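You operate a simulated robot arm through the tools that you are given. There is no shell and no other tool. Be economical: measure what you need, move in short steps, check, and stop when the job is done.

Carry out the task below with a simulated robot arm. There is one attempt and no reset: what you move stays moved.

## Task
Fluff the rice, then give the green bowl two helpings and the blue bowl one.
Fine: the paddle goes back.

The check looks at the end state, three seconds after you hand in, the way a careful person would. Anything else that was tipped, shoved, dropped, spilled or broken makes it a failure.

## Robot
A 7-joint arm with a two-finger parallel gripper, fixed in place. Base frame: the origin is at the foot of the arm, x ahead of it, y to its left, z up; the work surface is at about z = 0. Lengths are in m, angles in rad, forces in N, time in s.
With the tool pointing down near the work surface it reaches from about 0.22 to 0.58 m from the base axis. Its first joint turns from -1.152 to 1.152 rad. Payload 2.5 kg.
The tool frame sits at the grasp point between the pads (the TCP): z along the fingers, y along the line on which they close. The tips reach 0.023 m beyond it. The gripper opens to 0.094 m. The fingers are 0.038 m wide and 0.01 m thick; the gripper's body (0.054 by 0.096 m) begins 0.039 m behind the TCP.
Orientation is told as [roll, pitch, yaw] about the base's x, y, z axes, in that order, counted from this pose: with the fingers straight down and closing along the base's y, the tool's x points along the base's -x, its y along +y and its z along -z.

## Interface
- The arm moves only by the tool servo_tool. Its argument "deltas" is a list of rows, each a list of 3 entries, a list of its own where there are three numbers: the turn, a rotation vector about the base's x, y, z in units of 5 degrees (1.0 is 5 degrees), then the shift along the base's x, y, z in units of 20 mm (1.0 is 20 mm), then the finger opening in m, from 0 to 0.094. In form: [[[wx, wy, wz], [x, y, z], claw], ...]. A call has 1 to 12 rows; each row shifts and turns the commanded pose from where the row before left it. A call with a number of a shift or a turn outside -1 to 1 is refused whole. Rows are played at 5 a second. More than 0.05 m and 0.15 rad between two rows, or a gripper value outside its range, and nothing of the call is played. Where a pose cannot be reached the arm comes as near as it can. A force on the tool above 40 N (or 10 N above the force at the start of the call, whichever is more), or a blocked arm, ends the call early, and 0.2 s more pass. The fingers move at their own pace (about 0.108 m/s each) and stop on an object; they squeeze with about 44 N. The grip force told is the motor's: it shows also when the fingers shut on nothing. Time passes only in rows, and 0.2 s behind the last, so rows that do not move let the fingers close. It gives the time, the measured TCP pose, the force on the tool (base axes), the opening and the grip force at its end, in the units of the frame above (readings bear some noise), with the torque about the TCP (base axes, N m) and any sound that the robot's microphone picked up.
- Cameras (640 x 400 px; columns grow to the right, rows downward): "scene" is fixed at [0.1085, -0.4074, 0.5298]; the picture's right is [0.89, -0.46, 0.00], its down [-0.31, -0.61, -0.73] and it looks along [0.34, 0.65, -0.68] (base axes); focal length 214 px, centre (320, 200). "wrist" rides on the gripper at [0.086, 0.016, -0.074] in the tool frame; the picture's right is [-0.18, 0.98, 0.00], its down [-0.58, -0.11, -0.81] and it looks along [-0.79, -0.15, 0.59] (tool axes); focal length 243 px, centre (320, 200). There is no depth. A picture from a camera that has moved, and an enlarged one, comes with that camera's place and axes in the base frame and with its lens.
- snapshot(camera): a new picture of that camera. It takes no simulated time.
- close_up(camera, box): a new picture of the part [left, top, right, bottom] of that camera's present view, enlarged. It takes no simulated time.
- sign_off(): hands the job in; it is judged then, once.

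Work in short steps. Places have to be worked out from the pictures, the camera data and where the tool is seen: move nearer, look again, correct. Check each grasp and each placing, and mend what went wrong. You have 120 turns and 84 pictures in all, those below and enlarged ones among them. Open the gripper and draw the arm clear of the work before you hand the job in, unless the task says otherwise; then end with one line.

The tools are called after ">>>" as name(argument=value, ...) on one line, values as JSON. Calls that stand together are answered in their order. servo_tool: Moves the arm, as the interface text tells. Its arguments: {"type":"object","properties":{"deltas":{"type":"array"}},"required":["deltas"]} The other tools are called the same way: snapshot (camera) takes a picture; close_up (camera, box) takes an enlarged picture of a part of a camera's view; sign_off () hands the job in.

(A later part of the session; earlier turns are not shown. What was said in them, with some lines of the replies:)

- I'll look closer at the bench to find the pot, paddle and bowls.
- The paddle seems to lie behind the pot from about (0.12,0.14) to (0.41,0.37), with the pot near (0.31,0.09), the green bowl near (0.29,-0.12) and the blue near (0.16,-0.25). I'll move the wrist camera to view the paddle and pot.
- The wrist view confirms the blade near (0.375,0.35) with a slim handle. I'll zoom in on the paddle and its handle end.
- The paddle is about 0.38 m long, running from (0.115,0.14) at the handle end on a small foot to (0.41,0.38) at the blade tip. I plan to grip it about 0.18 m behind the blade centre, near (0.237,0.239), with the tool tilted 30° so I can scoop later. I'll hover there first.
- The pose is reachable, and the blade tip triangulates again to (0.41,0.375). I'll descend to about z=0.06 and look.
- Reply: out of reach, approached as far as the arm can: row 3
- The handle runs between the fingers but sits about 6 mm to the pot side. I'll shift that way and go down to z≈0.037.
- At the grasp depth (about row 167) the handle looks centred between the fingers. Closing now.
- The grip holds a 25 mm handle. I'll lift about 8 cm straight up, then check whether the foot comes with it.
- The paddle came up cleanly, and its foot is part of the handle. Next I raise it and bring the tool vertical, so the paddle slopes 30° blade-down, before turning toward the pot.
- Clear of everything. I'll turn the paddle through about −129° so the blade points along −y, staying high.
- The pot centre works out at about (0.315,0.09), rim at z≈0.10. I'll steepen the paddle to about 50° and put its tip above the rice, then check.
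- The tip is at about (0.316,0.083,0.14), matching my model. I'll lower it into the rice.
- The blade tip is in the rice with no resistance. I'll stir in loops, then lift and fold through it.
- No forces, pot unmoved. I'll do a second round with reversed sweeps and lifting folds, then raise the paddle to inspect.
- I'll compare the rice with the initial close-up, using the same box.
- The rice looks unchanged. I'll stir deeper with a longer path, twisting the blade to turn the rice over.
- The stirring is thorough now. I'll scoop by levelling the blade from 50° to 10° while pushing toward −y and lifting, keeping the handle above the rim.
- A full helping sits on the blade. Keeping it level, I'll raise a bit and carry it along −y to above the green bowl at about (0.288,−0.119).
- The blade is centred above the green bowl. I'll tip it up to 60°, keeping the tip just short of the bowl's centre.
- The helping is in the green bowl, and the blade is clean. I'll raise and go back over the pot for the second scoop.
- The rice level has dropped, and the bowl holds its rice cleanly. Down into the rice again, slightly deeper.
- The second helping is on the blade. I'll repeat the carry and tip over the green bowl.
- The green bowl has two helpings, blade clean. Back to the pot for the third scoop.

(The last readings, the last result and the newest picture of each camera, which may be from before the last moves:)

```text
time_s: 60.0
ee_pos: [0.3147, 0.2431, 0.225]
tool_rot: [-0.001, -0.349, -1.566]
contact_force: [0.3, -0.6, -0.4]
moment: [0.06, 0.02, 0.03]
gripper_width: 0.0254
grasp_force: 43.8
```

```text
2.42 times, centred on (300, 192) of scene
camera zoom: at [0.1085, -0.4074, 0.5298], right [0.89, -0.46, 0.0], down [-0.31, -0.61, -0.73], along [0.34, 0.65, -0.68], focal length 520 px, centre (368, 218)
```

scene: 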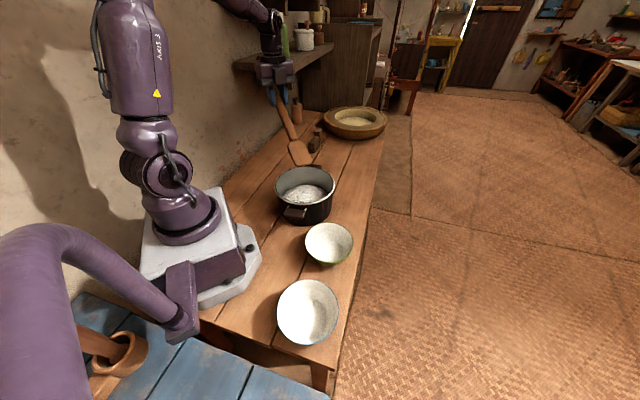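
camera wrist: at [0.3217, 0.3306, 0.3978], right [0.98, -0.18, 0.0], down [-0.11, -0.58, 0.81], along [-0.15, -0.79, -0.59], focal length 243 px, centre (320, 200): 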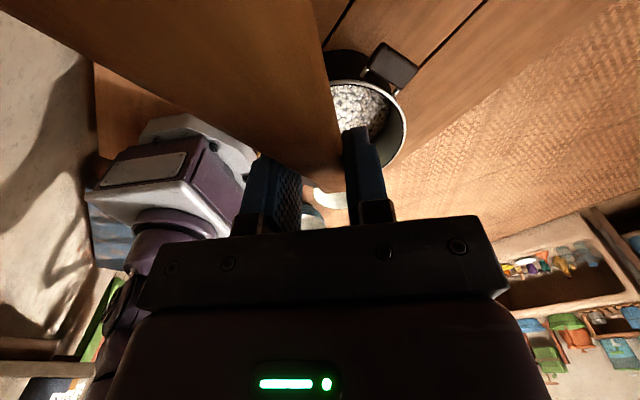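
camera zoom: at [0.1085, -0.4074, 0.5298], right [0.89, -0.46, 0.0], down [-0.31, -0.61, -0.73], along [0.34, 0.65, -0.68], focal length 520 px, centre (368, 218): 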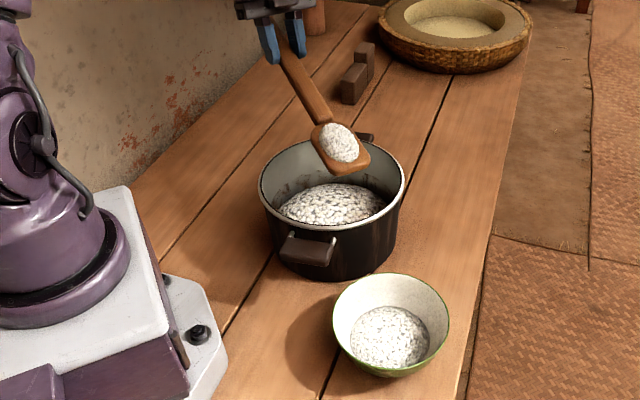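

Third helping loaded. I'll carry it past the green bowl at height, then turn the blade heading to −135° to arrive over the blue bowl at about (0.164,−0.248).

>>> servo_tool(deltas=[[[0, 0, 0], [0, -0.3, 0.6], 0.01], [[0, 0, 0], [0, -0.6, 0.8], 0.01], [[0, 0, 0], [-0.15, -0.9, 0.4], 0.01], [[0, 0, 0], [-0.15, -0.9, 0], 0.01], [[0, 0, 0], [-0.15, -0.9, 0], 0.01], [[0, 0, 0], [-0.15, -0.9, 0], 0.01], [[0, 0, 0], [-0.15, -0.9, 0], 0.01], [[0, 0, 0], [-0.15, -0.9, 0], 0.01], [[0, 0, 0], [-0.15, -0.9, 0], 0.01], [[0, 0, 0], [-0.15, -0.9, 0], 0.01], [[0, 0, 0], [-0.15, -0.9, 0], 0.01], [[0, 0, 0], [0, -0.5, 0], 0.01]])

>>> servo_tool(deltas=[[[0, 0, -0.5], [0, -0.6, 0], 0.01], [[0, 0, -0.8], [0, -0.8, 0], 0.01], [[0, 0, -0.8], [0, -0.8, 0], 0.01], [[0, 0, -0.8], [0, -0.8, 0], 0.01], [[0, 0, -0.9], [0, -0.8, 0], 0.01], [[0, 0, -0.9], [0, -0.8, 0], 0.01], [[0, 0, -0.9], [0, -0.8, 0], 0.01], [[0, 0, -0.9], [0, -0.8, 0], 0.01], [[0, 0, -0.9], [0, -0.8, 0], 0.01], [[0, 0, -0.9], [0, -0.8, 0], 0.01], [[0, 0, -0.7], [0, -0.8, 0], 0.01], [[0, 0, 0], [0, -0.4, 0], 0.01]])

>>> close_up(camera="scene", box=[210, 150, 410, 350])

```text
time_s: 62.6
ee_pos: [0.289, 0.0534, 0.2608]
tool_rot: [-0.001, -0.348, -1.568]
contact_force: [0.1, 0.9, -1.4]
moment: [0.06, 0.0, 0.0]
gripper_width: 0.0253
grasp_force: 44.1
```

```text
time_s: 65.2
ee_pos: [0.2887, -0.1277, 0.2608]
tool_rot: [-0.001, -0.349, -2.353]
contact_force: [-0.7, 0.6, -1.1]
moment: [0.02, 0.0, -0.01]
gripper_width: 0.0253
grasp_force: 44.0
```

```text
2.00 times, centred on (310, 250) of scene
camera zoom: at [0.1085, -0.4074, 0.5298], right [0.89, -0.46, 0.0], down [-0.31, -0.61, -0.73], along [0.34, 0.65, -0.68], focal length 429 px, centre (340, 100)
```

zoom: 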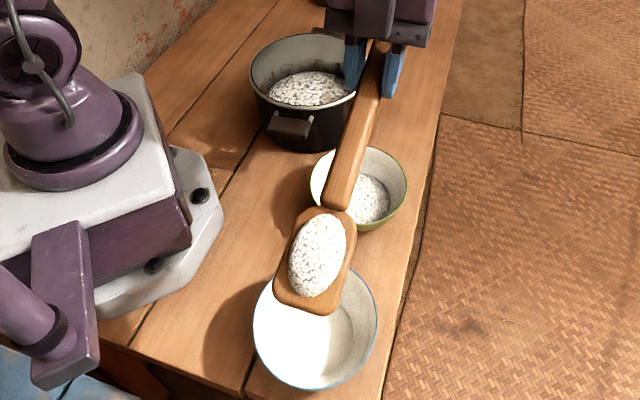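

The blade is over the blue bowl. Tipping it along the −135° heading with the same profile.

>>> servo_tool(deltas=[[[0.707, -0.707, 0], [0.14, 0.155, 0], 0.01], [[0.707, -0.707, 0], [0.14, 0.155, 0], 0.01], [[0.707, -0.707, 0], [-0.035, -0.035, 0], 0.01], [[0.707, -0.707, 0], [-0.035, -0.035, 0], 0.01], [[0.707, -0.707, 0], [-0.4, -0.39, 0.47], 0.01], [[0.707, -0.707, 0], [-0.4, -0.39, 0.47], 0.01], [[0.707, -0.707, 0], [-0.46, -0.46, 0.45], 0.01], [[0.707, -0.707, 0], [-0.46, -0.46, 0.45], 0.01], [[0.707, -0.707, 0], [-0.53, -0.53, 0.3], 0.01], [[0.707, -0.707, 0], [-0.53, -0.53, 0.3], 0.01], [[0, 0, 0], [0, 0, 0], 0.01], [[0, 0, 0], [0, 0, 0], 0.01]])

>>> close_up(camera="scene", box=[210, 150, 410, 350])

```text
time_s: 67.8
ee_pos: [0.2371, -0.1768, 0.3088]
tool_rot: [0.001, 0.525, -2.354]
contact_force: [-0.6, 0.5, -1.0]
moment: [0.01, 0.01, 0.01]
gripper_width: 0.0255
grasp_force: 43.6
```

```text
2.00 times, centred on (310, 250) of scene
camera zoom: at [0.1085, -0.4074, 0.5298], right [0.89, -0.46, 0.0], down [-0.31, -0.61, -0.73], along [0.34, 0.65, -0.68], focal length 429 px, centre (340, 100)
```

zoom: 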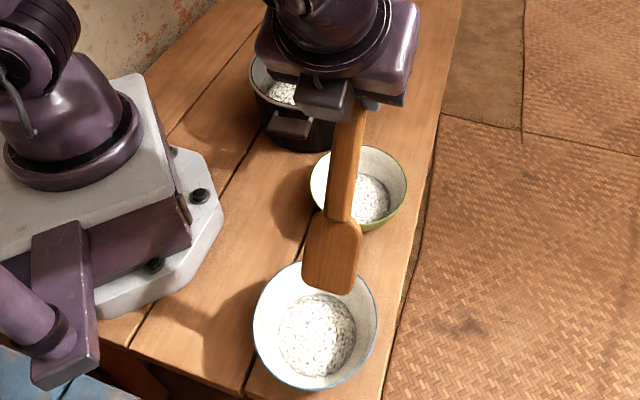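

One helping is in the blue bowl, and the blade is clean. Now I return the paddle: bring the tool vertical, raise, and turn the heading back while moving toward +y.

>>> servo_tool(deltas=[[[0, 0, 0], [0, 0, 1], 0.01], [[-0.707, 0.707, 0], [0.3, 0.3, 0.5], 0.01], [[-0.707, 0.707, 0], [0.3, 0.5, 0], 0.01], [[-0.707, 0.707, 0], [0.3, 0.8, 0], 0.01], [[-0.707, 0.707, 0], [0.3, 1, 0], 0.01], [[-0.707, 0.707, 0], [0.3, 1, 0], 0.01], [[-0.707, 0.707, 0], [0.3, 1, 0], 0.01], [[0, 0, 1], [0.3, 1, 0], 0.01], [[0, 0, 1], [0.3, 1, 0], 0.01], [[0, 0, 1], [0.3, 1, 0], 0.01], [[0, 0, 1], [0.3, 1, 0], 0.01], [[0, 0, 1], [0.3, 1, 0], 0.01]])

>>> servo_tool(deltas=[[[0, 0, 1], [0, 1, 0], 0.01], [[0, 0, 1], [0, 1, 0], 0.01], [[0, 0, 1], [0, 1, 0], 0.01], [[0, 0, 1], [0, 1, 0], 0.01], [[0, 0, 1], [0, 1, 0], 0.01], [[0, 0, 1], [0, 1, 0], 0.01], [[0, 0, 1], [0, 1, 0], 0.01], [[0, 0, 1], [0, 1, 0], 0.01], [[0, 0, 1], [0, 1, 0], 0.01], [[0, 0, 1], [0, 1, 0], 0.01], [[0, 0, 1], [0, 1, 0], 0.01], [[0, 0, 1], [0, 0, 0], 0.01]])

>>> snapshot(camera="scene")

```text
time_s: 70.4
ee_pos: [0.3061, 0.0143, 0.3391]
tool_rot: [0.0, 0.001, -1.916]
contact_force: [0.2, -0.7, -1.6]
moment: [0.05, -0.03, -0.01]
gripper_width: 0.0254
grasp_force: 44.6
```

```text
time_s: 73.0
ee_pos: [0.3039, 0.2348, 0.3371]
tool_rot: [-0.002, -0.001, -0.868]
contact_force: [-0.9, -0.1, -1.1]
moment: [0.03, -0.05, -0.02]
gripper_width: 0.0254
grasp_force: 44.1
```

```text
48 pictures are left
```

scene: 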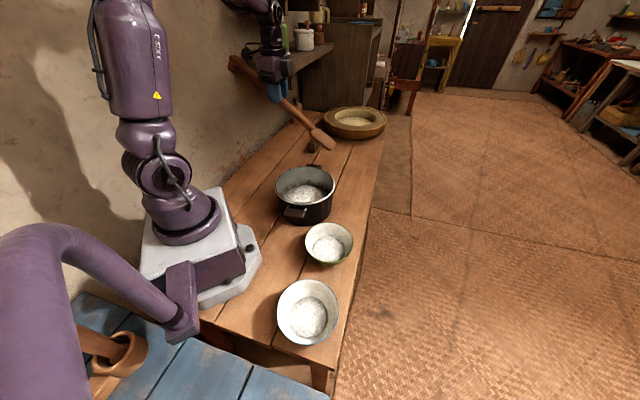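

All bowls are in order. I'll turn the paddle through the remaining 89°, then re-tilt it level above its resting spot.

>>> servo_tool(deltas=[[[0, 0, 1], [-0.1, 0, 0], 0.01], [[0, 0, 1], [-0.1, 0, 0], 0.01], [[0, 0, 1], [-0.1, 0, 0], 0.01], [[0, 0, 1], [-0.1, 0, 0], 0.01], [[0, 0, 1], [-0.1, 0, 0], 0.01], [[0, 0, 1], [-0.1, 0, 0], 0.01], [[0, 0, 1], [-0.1, 0, 0], 0.01], [[0, 0, 1], [-0.1, 0, 0], 0.01], [[0, 0, 1], [-0.1, 0, 0], 0.01], [[0, 0, 1], [-0.1, 0, 0], 0.01], [[0, 0, 1], [-0.1, 0, 0], 0.01], [[0, 0, 1], [0, 0, 0], 0.01]])

>>> servo_tool(deltas=[[[0, 0, 1], [0, 0, 0], 0.01], [[0, 0, 1], [0, 0, 0], 0.01], [[0, 0, 1], [0, 0, 0], 0.01], [[0, 0, 1], [0, 0, 0], 0.01], [[0, 0, 1], [0, 0, 0], 0.01], [[0, 0, 0.8], [0, 0, 0], 0.01], [[0.632, -0.775, 0], [-0.3, 0, -0.5], 0.01], [[0.632, -0.775, 0], [-0.3, 0, -0.7], 0.01], [[0.632, -0.775, 0], [-0.3, 0, -0.9], 0.01], [[0.632, -0.775, 0], [-0.4, 0, -1], 0.01], [[0.632, -0.775, 0], [-0.4, 0, -1], 0.01], [[0.632, -0.775, 0], [-0.4, 0, -1], 0.01]])

>>> close_up(camera="scene", box=[200, 90, 340, 230])

```text
time_s: 75.6
ee_pos: [0.281, 0.2333, 0.3394]
tool_rot: [0.002, 0.0, 0.179]
contact_force: [-0.3, 0.2, -0.5]
moment: [0.02, 0.01, 0.02]
gripper_width: 0.0254
grasp_force: 43.7
```

```text
time_s: 78.2
ee_pos: [0.2404, 0.2355, 0.238]
tool_rot: [-0.002, -0.525, 0.685]
contact_force: [0.4, 0.1, -1.2]
moment: [-0.02, 0.04, 0.01]
gripper_width: 0.0252
grasp_force: 43.8
```

```text
2.86 times, centred on (270, 160) of scene
camera zoom: at [0.1085, -0.4074, 0.5298], right [0.89, -0.46, 0.0], down [-0.31, -0.61, -0.73], along [0.34, 0.65, -0.68], focal length 613 px, centre (463, 314)
```

zoom: 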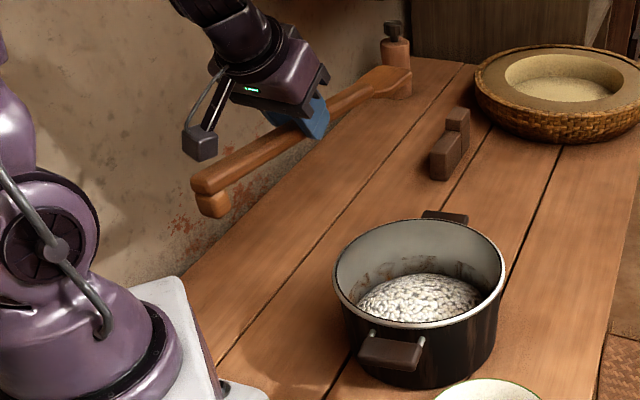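

Orientation matches the pickup pose. I'll go down to just above the grasp height at (0.2385,0.235).

>>> servo_tool(deltas=[[[0, 0, 0], [0, 0, -1], 0.01], [[0, 0, 0], [0, 0, -1], 0.01], [[0, 0, 0], [0, 0, -1], 0.01], [[0, 0, 0], [0, 0, -1], 0.01], [[0, 0, 0], [0, 0, -1], 0.01], [[0, 0, 0], [0, 0, -1], 0.01], [[0, 0, 0], [0, 0, -1], 0.01], [[0, 0, 0], [0, 0, -1], 0.01], [[0, 0, 0], [0, 0, -1], 0.01], [[0, 0, 0], [0, 0, -0.5], 0.01], [[0, 0, 0], [0, 0, 0], 0.01]])

>>> close_up(camera="scene", box=[220, 120, 330, 220])

```text
time_s: 80.6
ee_pos: [0.2404, 0.2341, 0.0472]
tool_rot: [-0.001, -0.523, 0.684]
contact_force: [-0.6, 0.2, -1.2]
moment: [-0.01, 0.01, -0.02]
gripper_width: 0.0253
grasp_force: 44.7
out of reach, approached as far as the arm can: row 2
```

```text
4.00 times, centred on (275, 170) of scene
camera zoom: at [0.1085, -0.4074, 0.5298], right [0.89, -0.46, 0.0], down [-0.31, -0.61, -0.73], along [0.34, 0.65, -0.68], focal length 858 px, centre (500, 320)
```

zoom: 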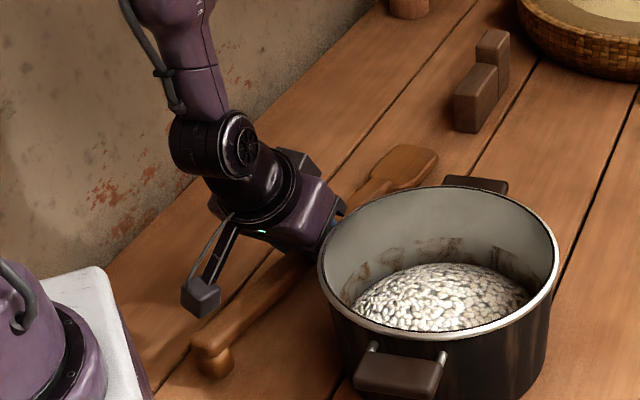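

Nearly there: the last 11 mm down to the original height, then check contact.

>>> servo_tool(deltas=[[[0, 0, 0], [-0.08, 0, -0.25], 0.01], [[0, 0, 0], [0, 0, -0.25], 0.01], [[0, 0, 0], [0, 0, -0.05], 0.01], [[0, 0, 0], [0, 0, 0], 0.01]])

```text
time_s: 81.6
ee_pos: [0.2389, 0.2358, 0.037]
tool_rot: [-0.002, -0.528, 0.682]
contact_force: [-1.7, -6.7, 36.3]
moment: [-0.01, 0.06, 0.13]
gripper_width: 0.0252
grasp_force: 43.9
```

The paddle is pressed on the table, so I'll open slowly to 0.06 as at pickup.

>>> servo_tool(deltas=[[[0, 0, 0], [0, 0, 0.05], 0.03], [[0, 0, 0], [0, 0, 0], 0.04], [[0, 0, 0], [0, 0, 0], 0.06], [[0, 0, 0], [0, 0, 0], 0.06]])

>>> snapshot(camera="wrist")

```text
time_s: 82.6
ee_pos: [0.2381, 0.235, 0.0366]
tool_rot: [-0.002, -0.524, 0.684]
contact_force: [0.8, 0.2, 0.2]
moment: [-0.03, -0.05, 0.0]
gripper_width: 0.06
grasp_force: 0.1
```

```text
45 pictures are left
camera wrist: at [0.1404, 0.1758, 0.0603], right [-0.5, 0.86, 0.09], down [0.15, -0.02, 0.99], along [0.86, 0.51, -0.12], focal length 243 px, centre (320, 200)
```

wrist: 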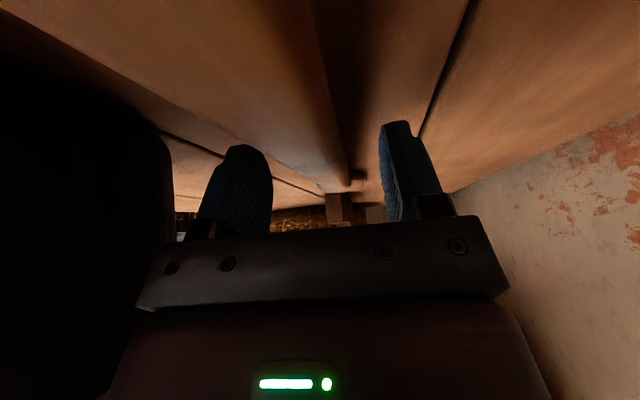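

Released with both fingers clear of the handle. I'll retreat straight up and then inspect.

>>> servo_tool(deltas=[[[0, 0, 0], [0, 0.05, 0.5], 0.06], [[0, 0, 0], [0, 0, 1], 0.06], [[0, 0, 0], [0, 0, 1], 0.06], [[0, 0, 0], [0, 0, 1], 0.06], [[0, 0, 0], [0, 0, 1], 0.06], [[0, 0, 0], [0, 0, 1], 0.06], [[0, 0, 0], [0, 0, 1], 0.06], [[0, 0, 0], [0, 0, 1], 0.06], [[0, 0, 0], [0, 0, 1], 0.06], [[0, 0, 0], [0, 0, 1], 0.06], [[0, 0, 0], [0, 0, 1], 0.09], [[0, 0, 0], [0, 0, 1], 0.094]])

>>> close_up(camera="scene", box=[220, 90, 400, 230])

>>> close_up(camera="scene", box=[230, 200, 390, 360])

```text
time_s: 85.2
ee_pos: [0.2385, 0.2349, 0.2676]
tool_rot: [0.0, -0.525, 0.686]
contact_force: [0.1, -0.1, 0.4]
moment: [-0.02, 0.03, 0.03]
gripper_width: 0.0942
grasp_force: 0.0
out of reach, approached as far as the arm can: row 10
```

```text
2.86 times, centred on (310, 160) of scene
camera zoom: at [0.1085, -0.4074, 0.5298], right [0.89, -0.46, 0.0], down [-0.31, -0.61, -0.73], along [0.34, 0.65, -0.68], focal length 613 px, centre (349, 314)
```

zoom: 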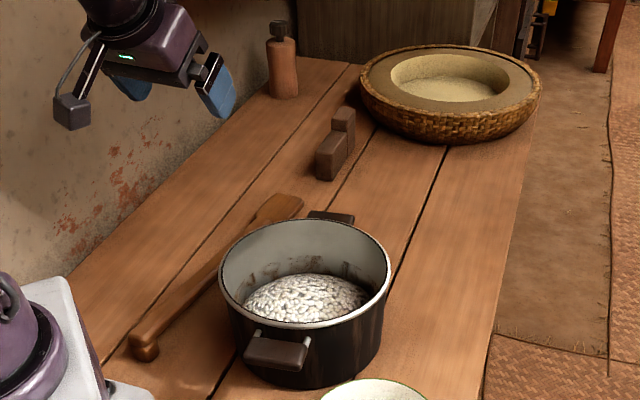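

```text
2.50 times, centred on (310, 280) of scene
camera zoom: at [0.1085, -0.4074, 0.5298], right [0.89, -0.46, 0.0], down [-0.31, -0.61, -0.73], along [0.34, 0.65, -0.68], focal length 536 px, centre (345, 0)
```

zoom: 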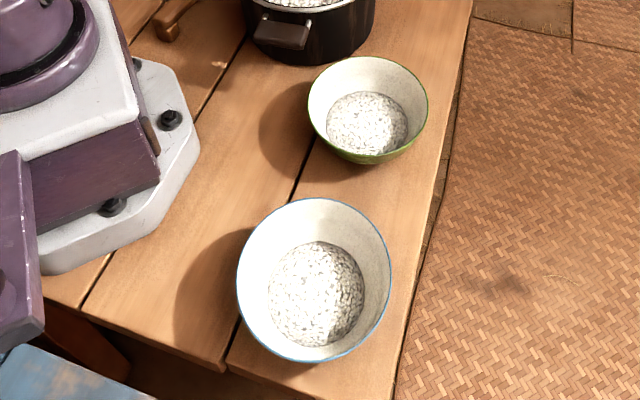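

The paddle is back within a few mm. I'll inspect the two bowls' fill and the dark block to be sure.

>>> close_up(camera="scene", box=[300, 218, 360, 268])

>>> close_up(camera="scene", box=[270, 275, 345, 350])

>>> close_up(camera="scene", box=[290, 110, 340, 160])

```text
8.00 times, centred on (330, 243) of scene
camera zoom: at [0.1085, -0.4074, 0.5298], right [0.89, -0.46, 0.0], down [-0.31, -0.61, -0.73], along [0.34, 0.65, -0.68], focal length 1716 px, centre (240, -144)
```

zoom: 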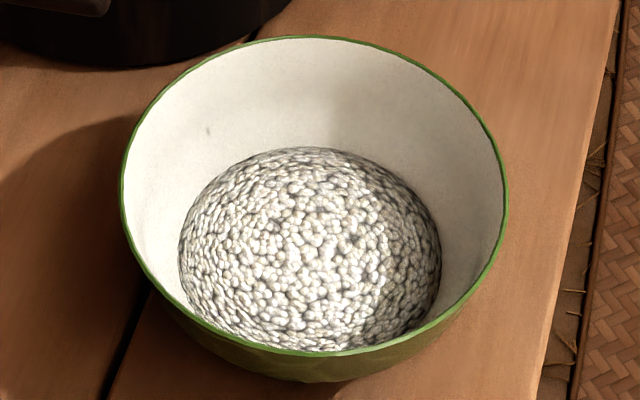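

```text
5.33 times, centred on (308, 312) of scene
camera zoom: at [0.1085, -0.4074, 0.5298], right [0.89, -0.46, 0.0], down [-0.31, -0.61, -0.73], along [0.34, 0.65, -0.68], focal length 1144 px, centre (387, -400)
```

zoom: 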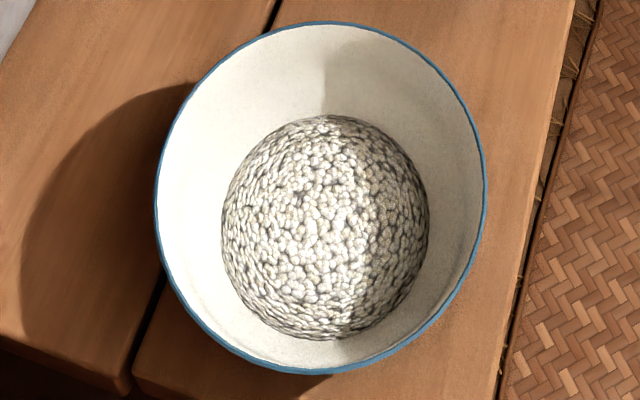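

```text
8.00 times, centred on (315, 135) of scene
camera zoom: at [0.1085, -0.4074, 0.5298], right [0.89, -0.46, 0.0], down [-0.31, -0.61, -0.73], along [0.34, 0.65, -0.68], focal length 1716 px, centre (360, 720)
```

zoom: 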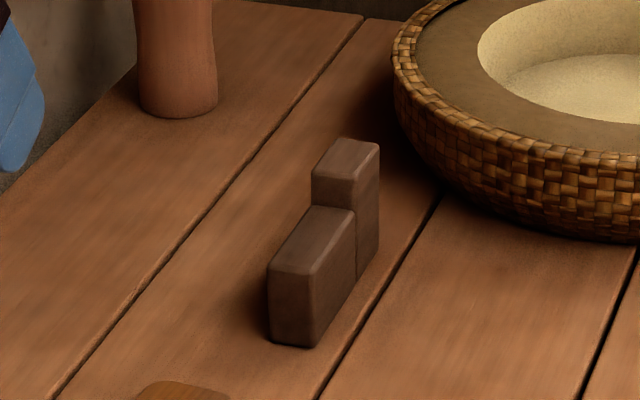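

The green bowl is clearly fuller than the blue, nothing is spilled, and everything stands where it was. I'll raise the arm a little more to be clear, then hand in.

>>> servo_tool(deltas=[[[-0.632, 0.775, 0], [0.2, 0, 1], 0.094], [[-0.632, 0.775, 0], [0.2, 0, 1], 0.094], [[-0.632, 0.775, 0], [0.2, 0, 1], 0.094], [[-0.632, 0.775, 0], [0.2, 0, 1], 0.094], [[-0.632, 0.775, 0], [0.2, 0, 1], 0.094], [[-0.632, 0.775, 0], [0.2, 0, 1], 0.094], [[0, 0, 0], [0, 0, 0], 0.094]])

>>> snapshot(camera="scene")

```text
time_s: 86.8
ee_pos: [0.2623, 0.2342, 0.3869]
tool_rot: [0.0, 0.001, 0.682]
contact_force: [-0.9, -0.3, 0.2]
moment: [-0.04, -0.03, 0.01]
gripper_width: 0.0939
grasp_force: 0.0
```

```text
39 pictures are left
```

scene: 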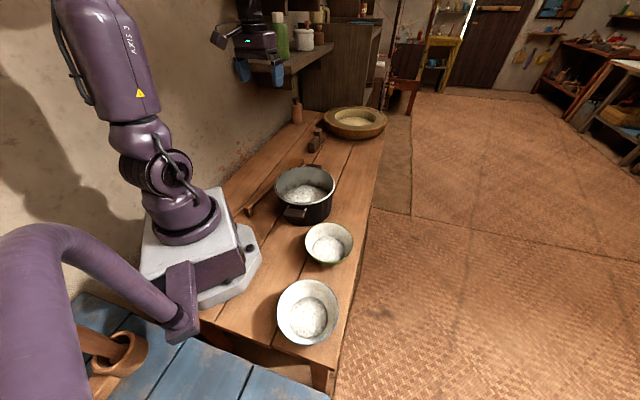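

The arm is clear, the gripper is open and the paddle is back in its place. Handing in.

>>> sign_off()

```text
The job is handed in.
```

I fluffed the rice, gave the green bowl two helpings and the blue bowl one, and put the paddle back within a few millimetres of where it was, with nothing spilled or moved in the last pictures.
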